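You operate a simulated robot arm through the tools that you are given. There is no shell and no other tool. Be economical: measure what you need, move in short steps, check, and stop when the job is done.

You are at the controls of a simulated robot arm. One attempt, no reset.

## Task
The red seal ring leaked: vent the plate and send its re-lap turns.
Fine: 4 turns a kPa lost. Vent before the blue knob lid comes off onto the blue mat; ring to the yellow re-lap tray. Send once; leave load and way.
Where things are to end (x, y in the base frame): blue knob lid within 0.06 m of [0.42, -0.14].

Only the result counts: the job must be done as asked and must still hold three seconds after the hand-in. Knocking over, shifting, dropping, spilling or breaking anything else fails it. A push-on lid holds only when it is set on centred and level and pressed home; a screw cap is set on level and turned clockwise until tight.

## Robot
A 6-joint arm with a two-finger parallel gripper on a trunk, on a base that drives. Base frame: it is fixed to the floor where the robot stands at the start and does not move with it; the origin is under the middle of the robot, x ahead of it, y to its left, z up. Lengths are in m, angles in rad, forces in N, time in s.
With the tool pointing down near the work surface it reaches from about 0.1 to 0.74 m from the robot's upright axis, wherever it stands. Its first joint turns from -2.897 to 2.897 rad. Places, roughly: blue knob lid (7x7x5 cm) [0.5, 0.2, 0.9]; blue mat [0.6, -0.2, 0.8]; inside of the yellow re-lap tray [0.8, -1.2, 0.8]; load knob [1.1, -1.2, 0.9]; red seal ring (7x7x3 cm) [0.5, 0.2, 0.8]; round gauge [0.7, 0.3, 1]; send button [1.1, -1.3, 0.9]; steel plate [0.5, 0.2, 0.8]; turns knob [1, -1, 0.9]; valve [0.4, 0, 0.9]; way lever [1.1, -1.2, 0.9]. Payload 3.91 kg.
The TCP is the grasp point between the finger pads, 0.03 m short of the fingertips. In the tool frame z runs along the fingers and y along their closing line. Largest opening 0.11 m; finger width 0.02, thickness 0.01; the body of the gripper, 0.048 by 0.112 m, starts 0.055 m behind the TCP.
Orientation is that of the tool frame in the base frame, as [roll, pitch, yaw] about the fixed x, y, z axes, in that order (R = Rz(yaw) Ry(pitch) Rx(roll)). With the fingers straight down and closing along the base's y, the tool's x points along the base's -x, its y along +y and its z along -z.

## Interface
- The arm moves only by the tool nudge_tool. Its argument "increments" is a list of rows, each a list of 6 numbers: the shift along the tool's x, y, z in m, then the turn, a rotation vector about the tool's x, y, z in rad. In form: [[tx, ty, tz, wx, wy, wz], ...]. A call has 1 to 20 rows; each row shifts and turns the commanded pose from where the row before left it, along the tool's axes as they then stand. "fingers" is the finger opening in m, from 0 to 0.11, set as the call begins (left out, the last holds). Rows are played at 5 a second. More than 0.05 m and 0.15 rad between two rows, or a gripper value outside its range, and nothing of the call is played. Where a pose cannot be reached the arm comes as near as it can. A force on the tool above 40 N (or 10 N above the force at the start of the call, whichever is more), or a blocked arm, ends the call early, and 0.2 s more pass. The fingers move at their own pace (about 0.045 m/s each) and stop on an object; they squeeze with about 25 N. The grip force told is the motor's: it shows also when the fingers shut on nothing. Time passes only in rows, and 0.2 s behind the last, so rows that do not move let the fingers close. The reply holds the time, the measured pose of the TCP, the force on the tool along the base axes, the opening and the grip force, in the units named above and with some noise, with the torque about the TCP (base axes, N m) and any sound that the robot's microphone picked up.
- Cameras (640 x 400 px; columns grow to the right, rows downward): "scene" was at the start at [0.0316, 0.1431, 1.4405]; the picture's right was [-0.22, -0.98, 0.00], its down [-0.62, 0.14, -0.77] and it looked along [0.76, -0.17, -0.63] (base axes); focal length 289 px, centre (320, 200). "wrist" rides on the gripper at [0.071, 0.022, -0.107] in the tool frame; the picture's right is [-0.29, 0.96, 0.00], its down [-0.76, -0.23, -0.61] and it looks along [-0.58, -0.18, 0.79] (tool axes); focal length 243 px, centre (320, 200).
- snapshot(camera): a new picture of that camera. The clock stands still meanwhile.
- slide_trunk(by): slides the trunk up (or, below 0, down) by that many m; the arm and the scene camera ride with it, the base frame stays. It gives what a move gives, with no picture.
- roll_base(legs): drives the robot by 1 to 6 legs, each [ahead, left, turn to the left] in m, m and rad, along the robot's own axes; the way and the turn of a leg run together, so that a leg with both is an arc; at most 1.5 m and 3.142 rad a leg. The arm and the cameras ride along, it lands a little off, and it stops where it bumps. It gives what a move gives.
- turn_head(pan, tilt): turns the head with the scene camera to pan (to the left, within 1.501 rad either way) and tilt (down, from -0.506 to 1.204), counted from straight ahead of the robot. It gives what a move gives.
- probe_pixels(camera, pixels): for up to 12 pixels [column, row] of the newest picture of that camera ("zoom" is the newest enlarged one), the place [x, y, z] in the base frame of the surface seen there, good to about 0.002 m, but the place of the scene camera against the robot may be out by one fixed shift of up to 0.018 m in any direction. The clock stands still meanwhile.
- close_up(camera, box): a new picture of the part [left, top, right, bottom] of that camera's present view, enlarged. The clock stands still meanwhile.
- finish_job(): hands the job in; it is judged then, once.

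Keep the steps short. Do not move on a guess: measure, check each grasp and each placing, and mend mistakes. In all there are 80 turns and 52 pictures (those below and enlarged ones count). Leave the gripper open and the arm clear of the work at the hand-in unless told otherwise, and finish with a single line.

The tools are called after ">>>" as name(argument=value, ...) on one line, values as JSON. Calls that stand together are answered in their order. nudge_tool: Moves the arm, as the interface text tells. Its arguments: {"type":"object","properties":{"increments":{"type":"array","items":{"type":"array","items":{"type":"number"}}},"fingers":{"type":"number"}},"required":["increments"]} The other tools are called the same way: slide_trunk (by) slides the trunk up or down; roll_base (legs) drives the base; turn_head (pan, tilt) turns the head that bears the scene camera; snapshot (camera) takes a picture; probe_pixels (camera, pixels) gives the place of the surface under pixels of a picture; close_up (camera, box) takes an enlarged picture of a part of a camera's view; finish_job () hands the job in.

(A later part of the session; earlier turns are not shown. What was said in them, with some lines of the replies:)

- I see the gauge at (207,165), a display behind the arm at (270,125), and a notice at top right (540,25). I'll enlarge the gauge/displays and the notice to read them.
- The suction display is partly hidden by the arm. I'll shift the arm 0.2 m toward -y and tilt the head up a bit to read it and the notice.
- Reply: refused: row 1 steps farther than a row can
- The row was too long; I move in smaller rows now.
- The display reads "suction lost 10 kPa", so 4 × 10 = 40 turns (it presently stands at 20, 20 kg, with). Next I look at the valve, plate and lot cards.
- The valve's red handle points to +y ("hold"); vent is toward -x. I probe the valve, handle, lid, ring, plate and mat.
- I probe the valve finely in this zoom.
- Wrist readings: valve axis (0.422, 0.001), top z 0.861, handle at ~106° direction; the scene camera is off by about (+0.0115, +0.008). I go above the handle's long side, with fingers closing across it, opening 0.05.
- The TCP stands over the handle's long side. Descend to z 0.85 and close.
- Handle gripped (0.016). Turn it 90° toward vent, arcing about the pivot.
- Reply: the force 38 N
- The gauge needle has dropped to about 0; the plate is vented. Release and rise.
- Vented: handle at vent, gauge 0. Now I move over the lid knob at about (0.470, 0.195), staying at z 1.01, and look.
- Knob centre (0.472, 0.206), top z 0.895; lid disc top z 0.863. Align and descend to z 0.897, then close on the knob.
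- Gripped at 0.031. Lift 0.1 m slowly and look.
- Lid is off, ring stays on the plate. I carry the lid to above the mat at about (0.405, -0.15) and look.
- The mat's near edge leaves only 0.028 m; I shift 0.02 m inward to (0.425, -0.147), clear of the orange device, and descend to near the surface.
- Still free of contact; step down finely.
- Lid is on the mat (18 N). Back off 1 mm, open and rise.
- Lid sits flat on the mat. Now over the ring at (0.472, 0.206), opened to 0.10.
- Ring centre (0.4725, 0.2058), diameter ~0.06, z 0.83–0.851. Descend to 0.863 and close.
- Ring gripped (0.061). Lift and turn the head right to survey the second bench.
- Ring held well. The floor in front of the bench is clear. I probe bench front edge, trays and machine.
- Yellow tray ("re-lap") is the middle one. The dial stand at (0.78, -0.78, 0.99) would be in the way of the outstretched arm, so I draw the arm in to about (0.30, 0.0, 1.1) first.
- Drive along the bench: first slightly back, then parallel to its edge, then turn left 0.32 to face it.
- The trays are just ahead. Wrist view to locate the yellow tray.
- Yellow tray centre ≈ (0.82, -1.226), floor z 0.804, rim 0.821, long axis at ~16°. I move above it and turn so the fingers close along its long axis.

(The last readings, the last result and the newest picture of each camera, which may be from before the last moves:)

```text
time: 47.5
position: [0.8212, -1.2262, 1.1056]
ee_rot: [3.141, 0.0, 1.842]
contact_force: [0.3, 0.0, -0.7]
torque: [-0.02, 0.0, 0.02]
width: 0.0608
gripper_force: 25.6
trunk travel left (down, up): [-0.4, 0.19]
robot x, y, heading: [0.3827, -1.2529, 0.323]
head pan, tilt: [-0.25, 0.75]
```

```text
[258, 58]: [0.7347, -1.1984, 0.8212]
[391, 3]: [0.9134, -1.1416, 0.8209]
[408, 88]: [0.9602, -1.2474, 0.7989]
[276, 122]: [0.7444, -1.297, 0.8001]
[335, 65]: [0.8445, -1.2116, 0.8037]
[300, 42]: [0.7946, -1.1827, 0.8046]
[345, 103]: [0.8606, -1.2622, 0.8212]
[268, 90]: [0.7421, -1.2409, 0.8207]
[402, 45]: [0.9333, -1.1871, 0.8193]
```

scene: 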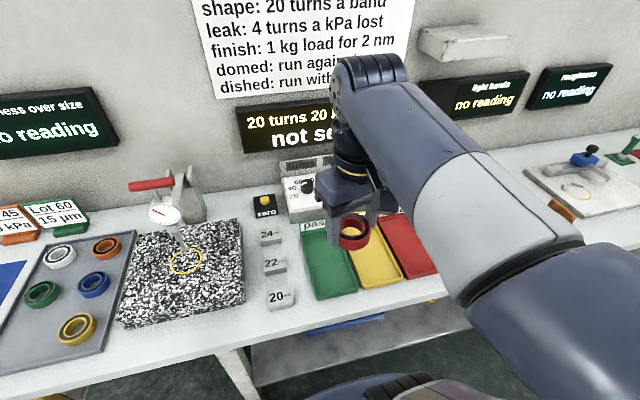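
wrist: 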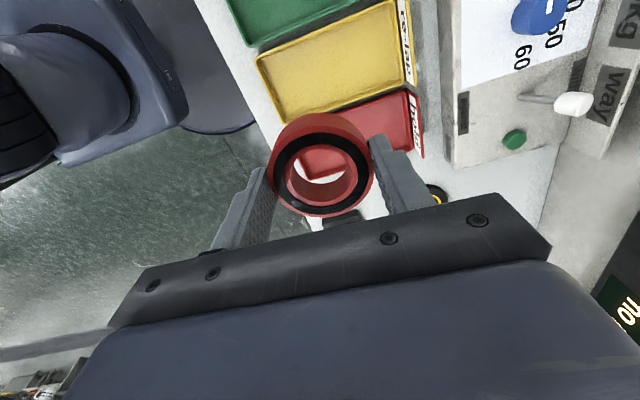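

TCP is nearly over the tray's centre; nudge 5 mm/10 mm and descend to z 0.842.

>>> nudge_tool(increments=[[0.005, 0.01, 0, 0, 0, 0], [0, 0, 0.045, 0, 0, 0], [0, 0, 0.045, 0, 0, 0], [0, 0, 0.045, 0, 0, 0], [0, 0, 0.045, 0, 0, 0], [0, 0, 0.045, 0, 0, 0], [0, 0, 0.025, 0, 0, 0], [0, 0, 0.0125, 0, 0, 0]])

>>> snapshot(camera="wrist")

```text
time: 49.3
position: [0.8295, -1.2181, 0.8413]
ee_rot: [-3.142, 0.001, 1.845]
contact_force: [-0.3, -0.4, -0.8]
torque: [0.0, 0.0, 0.0]
width: 0.0609
gripper_force: 25.4
trunk travel left (down, up): [-0.4, 0.19]
robot x, y, heading: [0.3807, -1.2559, 0.325]
head pan, tilt: [-0.25, 0.75]
```

```text
19 pictures are left
```

wrist: 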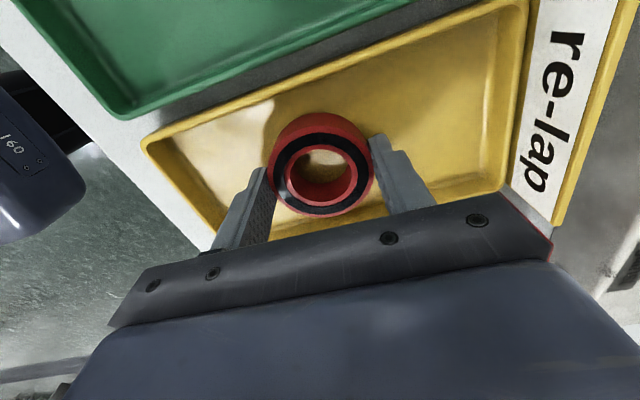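

The ring is well inside the yellow "re-lap" tray. Lower 5 mm more to touch.

>>> nudge_tool(increments=[[0, 0, 0.003, 0, 0, 0], [0, 0, 0.002, 0, 0, 0], [0, 0, 0.001, 0, 0, 0]])

```text
time: 50.1
position: [0.8287, -1.2172, 0.8377]
ee_rot: [3.139, 0.002, 1.844]
contact_force: [3.1, 0.9, 17.7]
torque: [-0.1, 0.24, -0.06]
width: 0.061
gripper_force: 25.3
trunk travel left (down, up): [-0.4, 0.19]
robot x, y, heading: [0.3787, -1.2536, 0.317]
head pan, tilt: [-0.25, 0.75]
```

Contact. Open to 0.085 and rise.

>>> nudge_tool(increments=[[0, 0, -0.0015, 0, 0, 0], [0, 0, 0, 0, 0, 0], [0, 0, 0, 0, 0, 0]], fingers=0.085)

>>> nudge_tool(increments=[[0, 0, -0.03, 0, 0, 0], [0, 0, -0.045, 0, 0, 0], [0, 0, -0.045, 0, 0, 0], [0, 0, -0.045, 0, 0, 0], [0, 0, -0.045, 0, 0, 0], [0, 0, -0.045, 0, 0, 0]])

>>> snapshot(camera="wrist")

>>> close_up(camera="scene", box=[220, 80, 420, 220])

```text
time: 50.9
position: [0.8287, -1.218, 0.8382]
ee_rot: [3.142, 0.0, 1.845]
contact_force: [0.3, 0.4, 0.5]
torque: [0.01, 0.01, -0.01]
width: 0.0851
gripper_force: 0.0
trunk travel left (down, up): [-0.4, 0.19]
robot x, y, heading: [0.382, -1.2513, 0.323]
head pan, tilt: [-0.25, 0.75]
```

```text
time: 52.3
position: [0.8298, -1.2151, 1.0936]
ee_rot: [-3.142, 0.0, 1.845]
contact_force: [-0.7, 0.2, 0.5]
torque: [0.0, 0.03, 0.03]
width: 0.0849
gripper_force: 0.1
trunk travel left (down, up): [-0.4, 0.19]
robot x, y, heading: [0.3834, -1.2524, 0.325]
head pan, tilt: [-0.25, 0.75]
```

```text
18 pictures are left
```

wrist: 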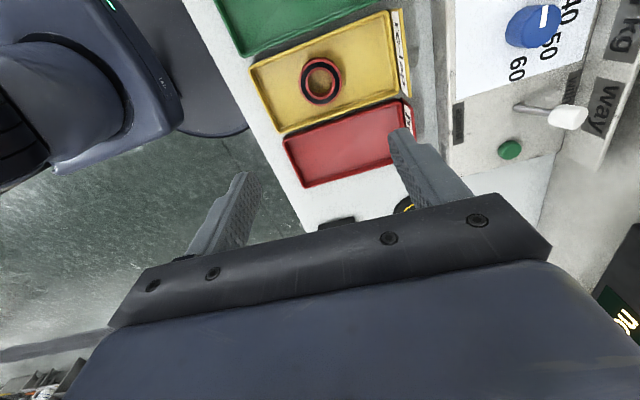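

```text
2.86 times, centred on (320, 150) of scene
```

zoom: 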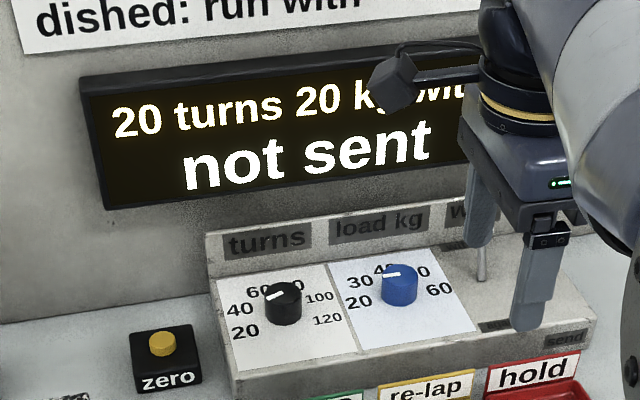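

Ring released in the tray. Now probe the display, turns knob, and panel positions from the zoom.

>>> probe_pixels(camera="zoom", pixels=[[270, 180], [108, 205], [283, 293], [268, 298], [285, 318], [240, 350], [400, 272], [402, 300], [268, 243], [245, 235]])

>>> close_up(camera="scene", box=[280, 150, 345, 200])

```text
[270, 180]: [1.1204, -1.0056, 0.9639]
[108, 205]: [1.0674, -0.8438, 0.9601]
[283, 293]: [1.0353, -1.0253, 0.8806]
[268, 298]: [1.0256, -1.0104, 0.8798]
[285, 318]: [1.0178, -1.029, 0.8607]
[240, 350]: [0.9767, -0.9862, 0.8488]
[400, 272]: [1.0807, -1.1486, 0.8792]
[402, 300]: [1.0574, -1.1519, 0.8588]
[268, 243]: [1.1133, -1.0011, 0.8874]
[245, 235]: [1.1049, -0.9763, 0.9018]
```

```text
8.00 times, centred on (312, 175) of scene
```

zoom: 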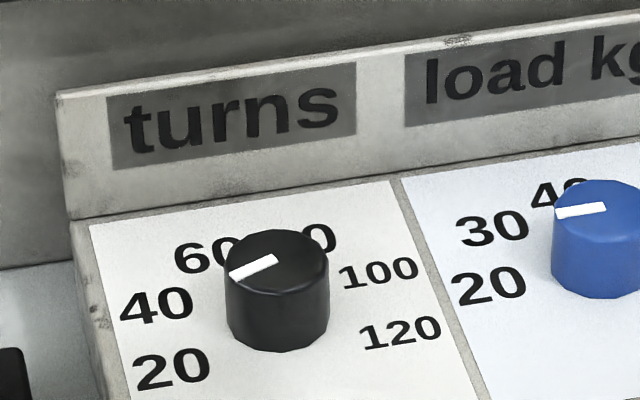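

Turns knob is black at about (1.027, -1.037), top z 0.88; pointer needs to go from 20 to 40. I move back-left of it, turn the tool so the camera faces the panel, and look.

>>> nudge_tool(increments=[[0.03, 0.03, 0, 0, 0, 0], [0.03, 0.03, 0, 0, 0, 0], [0.03, 0.03, 0, 0, 0, 0], [0.02, 0.02, 0, 0, 0, 0], [0, 0, 0, 0, 0, -0.1458], [0, 0, 0, 0, 0, -0.1458], [0, 0, 0, 0, 0, -0.1458], [0, 0, 0, 0, 0, -0.1458], [0, 0, 0, 0, 0, -0.1458], [0, 0, 0, 0, 0, -0.1458], [0, 0, 0, 0, 0, -0.1458], [0, 0, 0, 0, 0, -0.1458], [0, 0, 0, 0, 0, -0.1458], [0, 0, 0, 0, 0, -0.1458], [0, 0, 0, 0, 0, -0.1458]], fingers=0.06)

>>> snapshot(camera="wrist")

```text
time: 55.5
position: [0.9038, -1.0828, 1.0942]
ee_rot: [-3.141, 0.001, -2.835]
contact_force: [-0.1, 0.4, 0.4]
torque: [0.04, -0.01, 0.0]
width: 0.0601
gripper_force: 0.1
trunk travel left (down, up): [-0.4, 0.19]
robot x, y, heading: [0.3858, -1.2525, 0.32]
head pan, tilt: [-0.25, 0.75]
```

```text
15 pictures are left
```

wrist: 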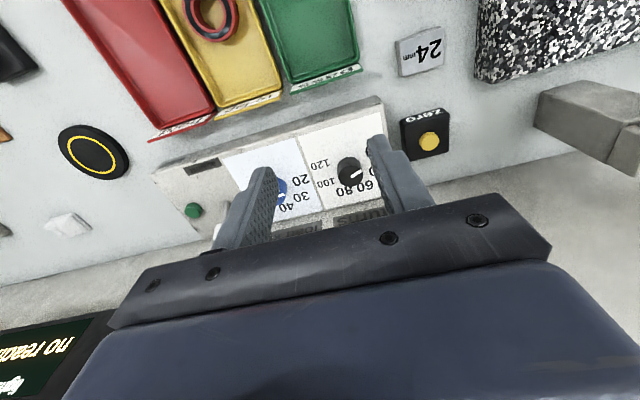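

>>> close_up(camera="wrist", box=[280, 120, 400, 220])

>>> probe_pixels(camera="wrist", pixels=[[350, 171], [340, 170], [360, 172], [350, 162], [350, 181], [193, 210], [325, 150], [335, 220]])

```text
4.00 times, centred on (340, 170) of wrist
```

zoom: 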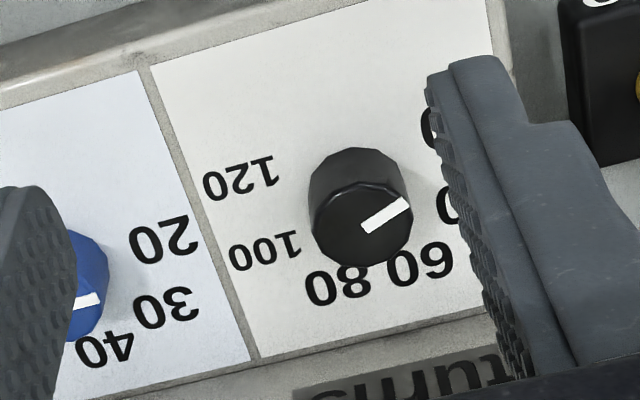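

```text
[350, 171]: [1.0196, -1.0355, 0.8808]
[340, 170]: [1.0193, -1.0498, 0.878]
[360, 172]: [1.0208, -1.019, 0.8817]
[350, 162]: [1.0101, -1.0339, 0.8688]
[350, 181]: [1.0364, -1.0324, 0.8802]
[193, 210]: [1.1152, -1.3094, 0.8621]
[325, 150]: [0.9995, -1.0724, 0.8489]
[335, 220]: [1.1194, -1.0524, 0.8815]
```

>>> probe_pixels(camera="zoom", pixels=[[362, 224], [313, 222], [410, 224], [362, 183], [362, 262], [403, 204], [366, 227], [240, 180], [265, 250], [337, 287], [422, 264], [428, 128]])

```text
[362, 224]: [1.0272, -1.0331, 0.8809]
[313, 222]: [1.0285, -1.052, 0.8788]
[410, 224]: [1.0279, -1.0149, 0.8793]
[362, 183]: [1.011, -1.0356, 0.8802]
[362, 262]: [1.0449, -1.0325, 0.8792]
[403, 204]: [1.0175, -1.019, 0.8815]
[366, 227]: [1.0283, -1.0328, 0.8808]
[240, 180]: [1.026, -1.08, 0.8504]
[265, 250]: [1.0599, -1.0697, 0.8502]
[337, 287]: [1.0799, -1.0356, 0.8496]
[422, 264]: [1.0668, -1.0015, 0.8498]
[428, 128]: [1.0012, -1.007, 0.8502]
```

Knob centre (1.028, -1.033), Ø0.037; pointer at 128° (20), labels every ~44°, so 40 is at ~84°: 44° clockwise. I move above it with tool pre-turned 22° CCW and come down to z 0.95.

>>> nudge_tool(increments=[[-0.0334, 0.0025, 0, 0, 0, 0], [-0.0334, 0.0025, 0, 0, 0, 0], [-0.0334, 0.0025, 0, 0, 0, 0], [-0.0334, 0.0025, 0, 0, 0, 0], [0, 0, 0, 0, 0, -0.128], [0, 0, 0, 0, 0, -0.128], [0, 0, 0, 0, 0, -0.128], [0, 0, 0.04, 0, 0, 0], [0, 0, 0.04, 0, 0, 0], [0, 0, 0.04, 0, 0, 0], [0, 0, 0.024, 0, 0, 0]])

>>> snapshot(camera="wrist")

```text
time: 57.9
position: [1.0164, -1.0366, 0.9485]
ee_rot: [-3.141, -0.001, -2.453]
contact_force: [-0.1, 0.2, -0.6]
torque: [0.0, 0.02, -0.01]
width: 0.0599
gripper_force: 0.1
out of reach, approached as far as the arm can: row 4
trunk travel left (down, up): [-0.4, 0.19]
robot x, y, heading: [0.381, -1.2556, 0.318]
head pan, tilt: [-0.25, 0.75]
```

```text
13 pictures are left
```

wrist: 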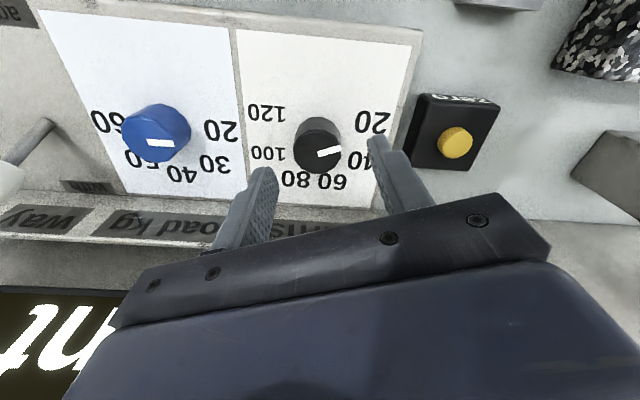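

The arm fell ~12 mm short (reach limit). I probe the labels here, then pull the arm back 6 cm and drive 5 cm nearer.

>>> probe_pixels(camera="wrist", pixels=[[372, 122], [358, 160], [331, 181], [293, 180], [268, 153], [266, 112], [317, 156], [318, 154], [341, 149], [295, 152], [341, 155]])

>>> nudge_tool(increments=[[0.0279, 0.0112, -0.02, 0, 0, 0], [0.0279, 0.0112, -0.02, 0, 0, 0]])

>>> roll_base(legs=[[0.05, 0, 0]])

```text
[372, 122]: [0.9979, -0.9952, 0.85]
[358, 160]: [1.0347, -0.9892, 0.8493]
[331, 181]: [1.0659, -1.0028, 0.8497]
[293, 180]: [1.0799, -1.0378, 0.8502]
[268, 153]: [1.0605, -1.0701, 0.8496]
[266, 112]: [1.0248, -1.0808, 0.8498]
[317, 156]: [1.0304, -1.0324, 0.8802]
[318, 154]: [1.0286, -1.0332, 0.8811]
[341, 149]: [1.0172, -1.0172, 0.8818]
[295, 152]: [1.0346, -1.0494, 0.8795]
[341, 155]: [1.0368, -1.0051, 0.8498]
```

```text
time: 58.5
position: [0.9606, -1.053, 0.9867]
ee_rot: [-3.14, 0.0, -2.454]
contact_force: [0.4, 0.4, 0.7]
torque: [0.02, 0.01, 0.0]
width: 0.0599
gripper_force: 0.1
trunk travel left (down, up): [-0.4, 0.19]
robot x, y, heading: [0.3797, -1.2557, 0.331]
head pan, tilt: [-0.25, 0.75]
```

```text
time: 59.4
position: [1.0061, -1.0383, 0.9861]
ee_rot: [-3.141, 0.0, -2.452]
contact_force: [-0.3, 1.6, -0.4]
torque: [0.0, 0.01, -0.02]
width: 0.0599
gripper_force: 0.0
trunk travel left (down, up): [-0.4, 0.19]
robot x, y, heading: [0.4304, -1.2353, 0.326]
head pan, tilt: [-0.25, 0.75]
```

Base moved. Step over the knob and down to z ~0.94, then verify alignment with the wrist view.

>>> nudge_tool(increments=[[-0.0202, -0.0101, 0, 0, 0, 0], [0, 0, 0.025, 0, 0, 0], [0, 0, 0.02, 0, 0, 0]])

>>> close_up(camera="wrist", box=[240, 80, 440, 220])

```text
time: 60.2
position: [1.0282, -1.0344, 0.9416]
ee_rot: [3.141, 0.001, -2.452]
contact_force: [0.3, 0.1, 0.2]
torque: [0.02, 0.02, 0.0]
width: 0.0599
gripper_force: 0.1
trunk travel left (down, up): [-0.4, 0.19]
robot x, y, heading: [0.4357, -1.2374, 0.32]
head pan, tilt: [-0.25, 0.75]
```

```text
2.86 times, centred on (340, 150) of wrist
```

zoom: 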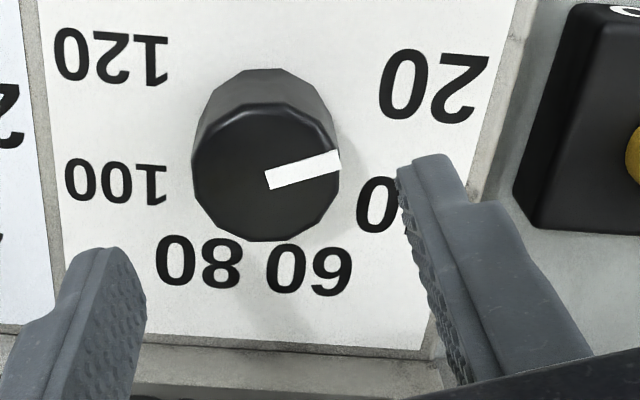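

>>> probe_pixels(camera="zoom", pixels=[[266, 172], [196, 175], [337, 165], [266, 108], [266, 236], [268, 180], [338, 160]])

```text
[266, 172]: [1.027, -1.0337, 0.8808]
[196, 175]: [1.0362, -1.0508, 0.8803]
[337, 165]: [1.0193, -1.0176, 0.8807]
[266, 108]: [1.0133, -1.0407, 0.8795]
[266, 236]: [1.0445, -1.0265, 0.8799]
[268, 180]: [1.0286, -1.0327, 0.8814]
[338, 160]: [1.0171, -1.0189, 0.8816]
```

Aligned. Descend to z 0.885 and grip the knob.

>>> nudge_tool(increments=[[0, 0, 0.03, 0, 0, 0], [0, 0, 0.0265, 0, 0, 0], [0, 0, 0, 0, 0, 0]])

>>> nudge_tool(increments=[[0, 0, 0, 0, 0, 0], [0, 0, 0, 0, 0, 0], [0, 0, 0, 0, 0, 0]], fingers=0.0)

```text
time: 61.0
position: [1.0274, -1.0323, 0.8831]
ee_rot: [3.141, 0.0, -2.451]
contact_force: [-0.5, -0.1, -0.6]
torque: [0.0, 0.0, 0.0]
width: 0.06
gripper_force: 0.0
trunk travel left (down, up): [-0.4, 0.19]
robot x, y, heading: [0.4293, -1.2357, 0.32]
head pan, tilt: [-0.25, 0.75]
```

```text
time: 61.8
position: [1.0289, -1.0349, 0.8843]
ee_rot: [-3.141, 0.0, -2.452]
contact_force: [1.5, -3.0, -1.0]
torque: [0.21, 0.08, -0.02]
width: 0.0397
gripper_force: 44.4
trunk travel left (down, up): [-0.4, 0.19]
robot x, y, heading: [0.4324, -1.2365, 0.324]
head pan, tilt: [-0.25, 0.75]
```

Gripped. Turn clockwise 0.785 rad and read the display.

>>> nudge_tool(increments=[[0, 0, 0, 0, 0, 0.131], [0, 0, 0, 0, 0, 0.131], [0, 0, 0, 0, 0, 0.131], [0, 0, 0, 0, 0, 0.131], [0, 0, 0, 0, 0, 0.131], [0, 0, 0, 0, 0, 0.13]])

>>> snapshot(camera="scene")

```text
time: 63.2
position: [1.0284, -1.034, 0.8837]
ee_rot: [-3.141, -0.001, 3.044]
contact_force: [3.5, -2.2, -8.7]
torque: [0.49, -0.14, 0.0]
width: 0.0395
gripper_force: 44.7
trunk travel left (down, up): [-0.4, 0.19]
robot x, y, heading: [0.4321, -1.2393, 0.325]
head pan, tilt: [-0.25, 0.75]
```

```text
11 pictures are left
```

scene: 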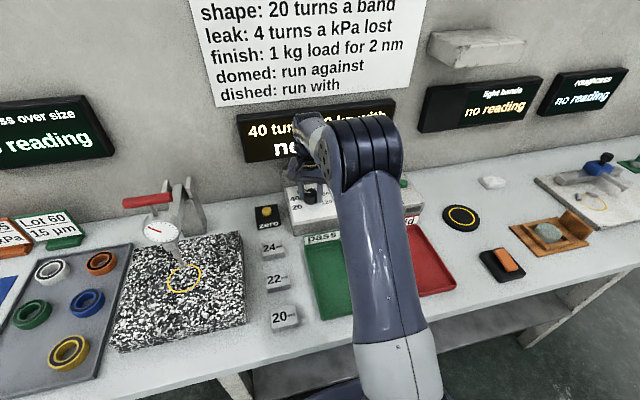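

Display shows "40 turns". Release, rise, pull back a bit and read it fully.

>>> nudge_tool(increments=[[0, 0, 0, 0, 0, 0], [0, 0, 0, 0, 0, 0], [0, 0, 0, 0, 0, 0]], fingers=0.07)

>>> nudge_tool(increments=[[0, 0, -0.03, 0, 0, 0], [0, 0, -0.04, 0, 0, 0], [0.04, 0, 0, 0, 0, 0], [0.04, 0, 0, 0, 0, 0], [0.04, 0, 0, 0, 0, 0], [0.04, 0, 0, 0, 0, 0]])

>>> close_up(camera="scene", box=[230, 80, 430, 220])

>>> snapshot(camera="wrist")

```text
time: 64.0
position: [1.0276, -1.0332, 0.8847]
ee_rot: [3.141, -0.002, 3.046]
contact_force: [-0.1, 0.7, -1.1]
torque: [0.02, -0.02, -0.01]
width: 0.0698
gripper_force: 0.0
trunk travel left (down, up): [-0.4, 0.19]
robot x, y, heading: [0.427, -1.2365, 0.318]
head pan, tilt: [-0.25, 0.75]
```

```text
time: 65.4
position: [0.8689, -1.0182, 0.955]
ee_rot: [-3.141, 0.0, 3.046]
contact_force: [0.1, 0.4, -0.3]
torque: [0.0, 0.01, 0.02]
width: 0.0702
gripper_force: 0.1
trunk travel left (down, up): [-0.4, 0.19]
robot x, y, heading: [0.4308, -1.2386, 0.324]
head pan, tilt: [-0.25, 0.75]
```

```text
2.86 times, centred on (330, 150) of scene
```

zoom: 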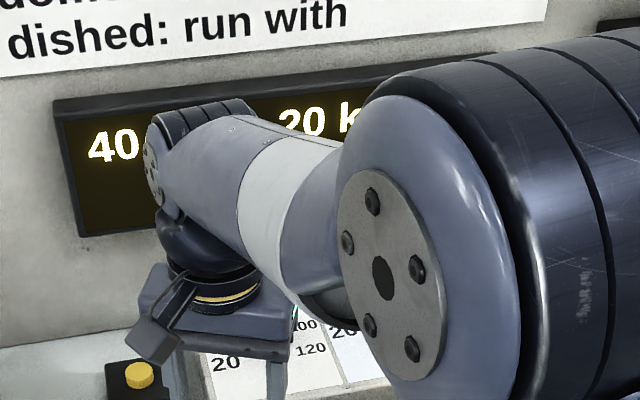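

```text
9 pictures are left
```

wrist: 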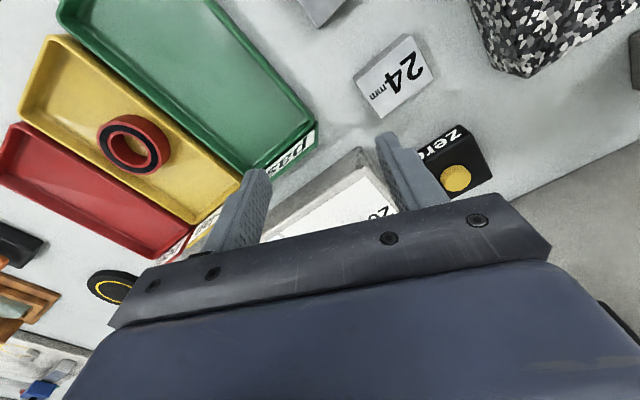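

Display: 40 turns, 20 kg. Next I go to a viewing spot near the green send button, fingers closed.

>>> nudge_tool(increments=[[0, 0, -0.045, 0, 0, 0], [0, 0, -0.045, 0, 0, 0], [-0.0146, -0.033, 0, 0, 0, 0], [-0.0146, -0.033, 0, 0, 0, 0], [-0.0146, -0.033, 0, 0, 0, 0], [-0.0146, -0.033, 0, 0, 0, 0], [-0.0146, -0.033, 0, 0, 0, 0], [-0.0146, -0.033, 0, 0, 0, 0], [-0.0146, -0.033, 0, 0, 0, 0], [0, 0, 0, 0, 0, -0.1343], [0, 0, 0, 0, 0, -0.1343], [0, 0, 0, 0, 0, -0.1343]], fingers=0.0)

>>> snapshot(camera="wrist")

```text
time: 68.0
position: [0.949, -1.2568, 1.0434]
ee_rot: [3.142, -0.001, -2.833]
contact_force: [0.4, 0.4, -0.5]
torque: [0.0, 0.06, 0.03]
width: 0.0
gripper_force: 25.1
trunk travel left (down, up): [-0.4, 0.19]
robot x, y, heading: [0.4281, -1.2363, 0.325]
head pan, tilt: [-0.25, 0.75]
```

```text
8 pictures are left
```

wrist: 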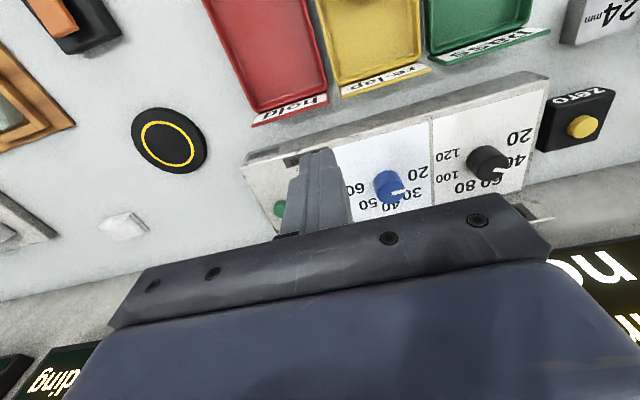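

>>> probe_pixels(camera="wrist", pixels=[[281, 208], [276, 209], [286, 205], [270, 190], [395, 190], [488, 165]])

>>> nudge_tool(increments=[[0, -0.045, 0, 0, 0, 0], [0, -0.045, 0, 0, 0, 0]])

>>> snapshot(camera="wrist")

```text
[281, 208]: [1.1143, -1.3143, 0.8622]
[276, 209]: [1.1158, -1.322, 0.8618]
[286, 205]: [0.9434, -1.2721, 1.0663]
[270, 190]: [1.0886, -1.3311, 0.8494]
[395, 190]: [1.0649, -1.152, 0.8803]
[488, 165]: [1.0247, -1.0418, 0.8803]
```

```text
time: 68.6
position: [0.9764, -1.3433, 1.0442]
ee_rot: [3.14, -0.001, -2.835]
contact_force: [0.4, -0.1, 0.6]
torque: [0.02, 0.02, -0.03]
width: 0.0
gripper_force: 25.3
trunk travel left (down, up): [-0.4, 0.19]
robot x, y, heading: [0.4274, -1.2366, 0.321]
head pan, tilt: [-0.25, 0.75]
```

```text
7 pictures are left
```

wrist: 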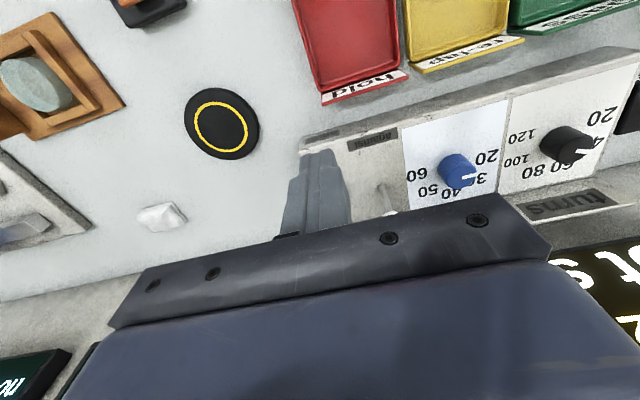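

>>> probe_pixels(camera="wrist", pixels=[[389, 211], [393, 214], [382, 190], [380, 185], [370, 150], [580, 205]])

>>> close_up(camera="scene", box=[260, 110, 440, 240])

```text
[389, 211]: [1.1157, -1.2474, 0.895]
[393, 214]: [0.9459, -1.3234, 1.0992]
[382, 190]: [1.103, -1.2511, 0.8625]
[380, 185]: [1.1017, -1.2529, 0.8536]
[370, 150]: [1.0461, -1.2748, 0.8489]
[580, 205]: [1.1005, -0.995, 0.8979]
```

```text
3.08 times, centred on (350, 175) of scene
```

zoom: 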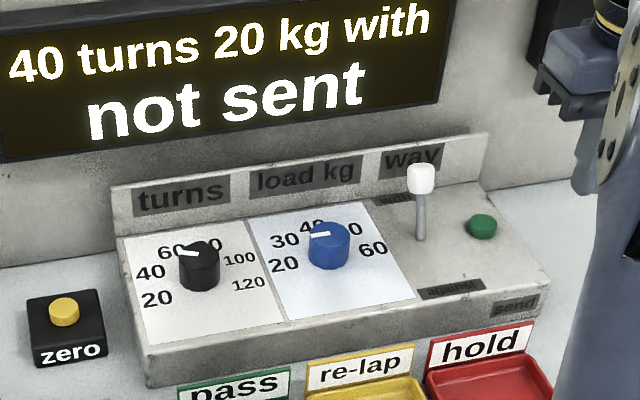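

Display reads "40 turns 20 kg with / not sent". Button centre ≈ (1.115, -1.315, top 0.862); lever is 6.5 cm to its left. Lower to z 0.95, then move in over the button.

>>> nudge_tool(increments=[[0, 0, 0.045, 0, 0, 0], [0, 0, 0.045, 0, 0, 0], [-0.0352, -0.0044, 0, 0, 0, 0], [-0.0352, -0.0044, 0, 0, 0, 0], [-0.0352, -0.0044, 0, 0, 0, 0], [-0.0352, -0.0044, 0, 0, 0, 0]])

>>> snapshot(camera="wrist")

```text
time: 70.0
position: [1.1166, -1.3174, 0.9557]
ee_rot: [-3.141, -0.001, -2.835]
contact_force: [-0.5, -0.3, 1.6]
torque: [0.03, -0.01, 0.0]
width: 0.0001
gripper_force: 25.1
trunk travel left (down, up): [-0.4, 0.19]
robot x, y, heading: [0.4283, -1.238, 0.324]
head pan, tilt: [-0.25, 0.75]
```

```text
5 pictures are left
```

wrist: 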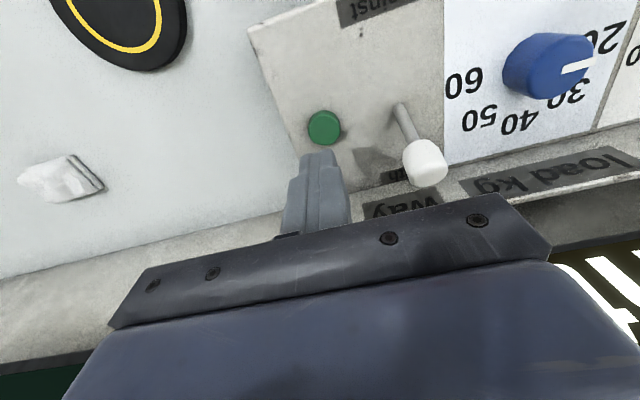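

>>> probe_pixels(camera="wrist", pixels=[[324, 127], [310, 128], [338, 127], [324, 115], [324, 140], [425, 160], [440, 170]])

```text
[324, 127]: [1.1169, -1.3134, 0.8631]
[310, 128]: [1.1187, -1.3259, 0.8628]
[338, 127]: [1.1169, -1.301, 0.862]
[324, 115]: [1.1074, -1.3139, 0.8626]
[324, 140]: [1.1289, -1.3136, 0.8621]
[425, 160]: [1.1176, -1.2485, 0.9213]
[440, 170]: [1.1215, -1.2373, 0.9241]
```

Button centre (1.118, -1.3135), TCP within 4 mm; lever ball top is z 0.925, clear. Descend to 4 mm above, then press.

>>> nudge_tool(increments=[[0, 0.002, 0.03, 0, 0, 0], [0, 0, 0.028, 0, 0, 0], [0, 0, 0, 0, 0, 0]])

>>> nudge_tool(increments=[[0, 0, 0.003, 0, 0, 0], [0, 0, 0.003, 0, 0, 0], [0, 0, 0.002, 0, 0, 0]])

>>> close_up(camera="scene", box=[220, 80, 440, 220])

```text
time: 70.8
position: [1.1154, -1.3152, 0.897]
ee_rot: [3.142, 0.0, -2.835]
contact_force: [0.8, -0.5, -0.2]
torque: [0.0, 0.03, 0.0]
width: 0.0
gripper_force: 24.6
trunk travel left (down, up): [-0.4, 0.19]
robot x, y, heading: [0.4297, -1.2367, 0.325]
head pan, tilt: [-0.25, 0.75]
```

```text
time: 71.6
position: [1.1155, -1.3158, 0.888]
ee_rot: [-3.14, 0.001, -2.836]
contact_force: [0.5, -1.5, 2.0]
torque: [-0.05, -0.02, 0.01]
width: 0.0002
gripper_force: 25.0
trunk travel left (down, up): [-0.4, 0.19]
robot x, y, heading: [0.4311, -1.2396, 0.318]
head pan, tilt: [-0.25, 0.75]
heard: click
```

```text
2.86 times, centred on (330, 150) of scene
```

zoom: 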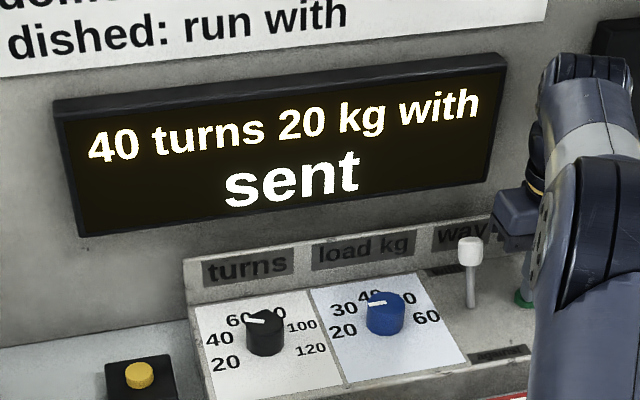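

Click heard; display says "40 turns 20 kg with – sent". Rise straight up, draw back, and open the gripper.

>>> nudge_tool(increments=[[0, 0, -0.03, 0, 0, 0], [0, 0, -0.04, 0, 0, 0], [0.04, 0, -0.01, 0, 0, 0], [0.04, 0, -0.01, 0, 0, 0], [0.04, 0, -0.02, 0, 0, 0], [0.04, 0, -0.02, 0, 0, 0], [0.04, 0, -0.02, 0, 0, 0]])

>>> nudge_tool(increments=[[0, 0, 0, 0, 0, 0], [0, 0, 0, 0, 0, 0], [0, 0, 0, 0, 0, 0], [0, 0, 0, 0, 0, 0]], fingers=0.11)

>>> snapshot(camera="scene")

```text
time: 73.2
position: [0.9214, -1.3759, 1.0386]
ee_rot: [-3.141, 0.0, -2.835]
contact_force: [-0.4, 0.4, 0.6]
torque: [0.02, 0.04, -0.02]
width: 0.0
gripper_force: 25.0
trunk travel left (down, up): [-0.4, 0.19]
robot x, y, heading: [0.4296, -1.2338, 0.326]
head pan, tilt: [-0.25, 0.75]
```

```text
time: 74.2
position: [0.922, -1.3757, 1.0385]
ee_rot: [-3.141, -0.001, -2.836]
contact_force: [0.7, 0.4, 0.2]
torque: [0.0, 0.03, -0.02]
width: 0.0867
gripper_force: 0.1
trunk travel left (down, up): [-0.4, 0.19]
robot x, y, heading: [0.4359, -1.239, 0.324]
head pan, tilt: [-0.25, 0.75]
```

```text
3 pictures are left
```

scene: 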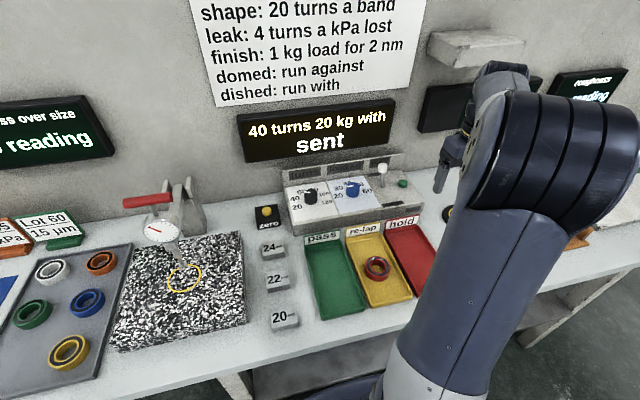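

The ring is in the re-lap tray, the display shows sent, the lid is on the mat, the valve is at vent, and the arm is clear with the gripper open. Handing in.

>>> finish_job()

```text
The job is handed in.
```

Job handed in: plate vented (gauge at 0), blue knob lid then moved to the mat at about (0.425, -0.146), red ring in the yellow re-lap tray, and 40 turns (10 kPa lost × 4) sent once with load (20 kg) and way (with) unchanged.
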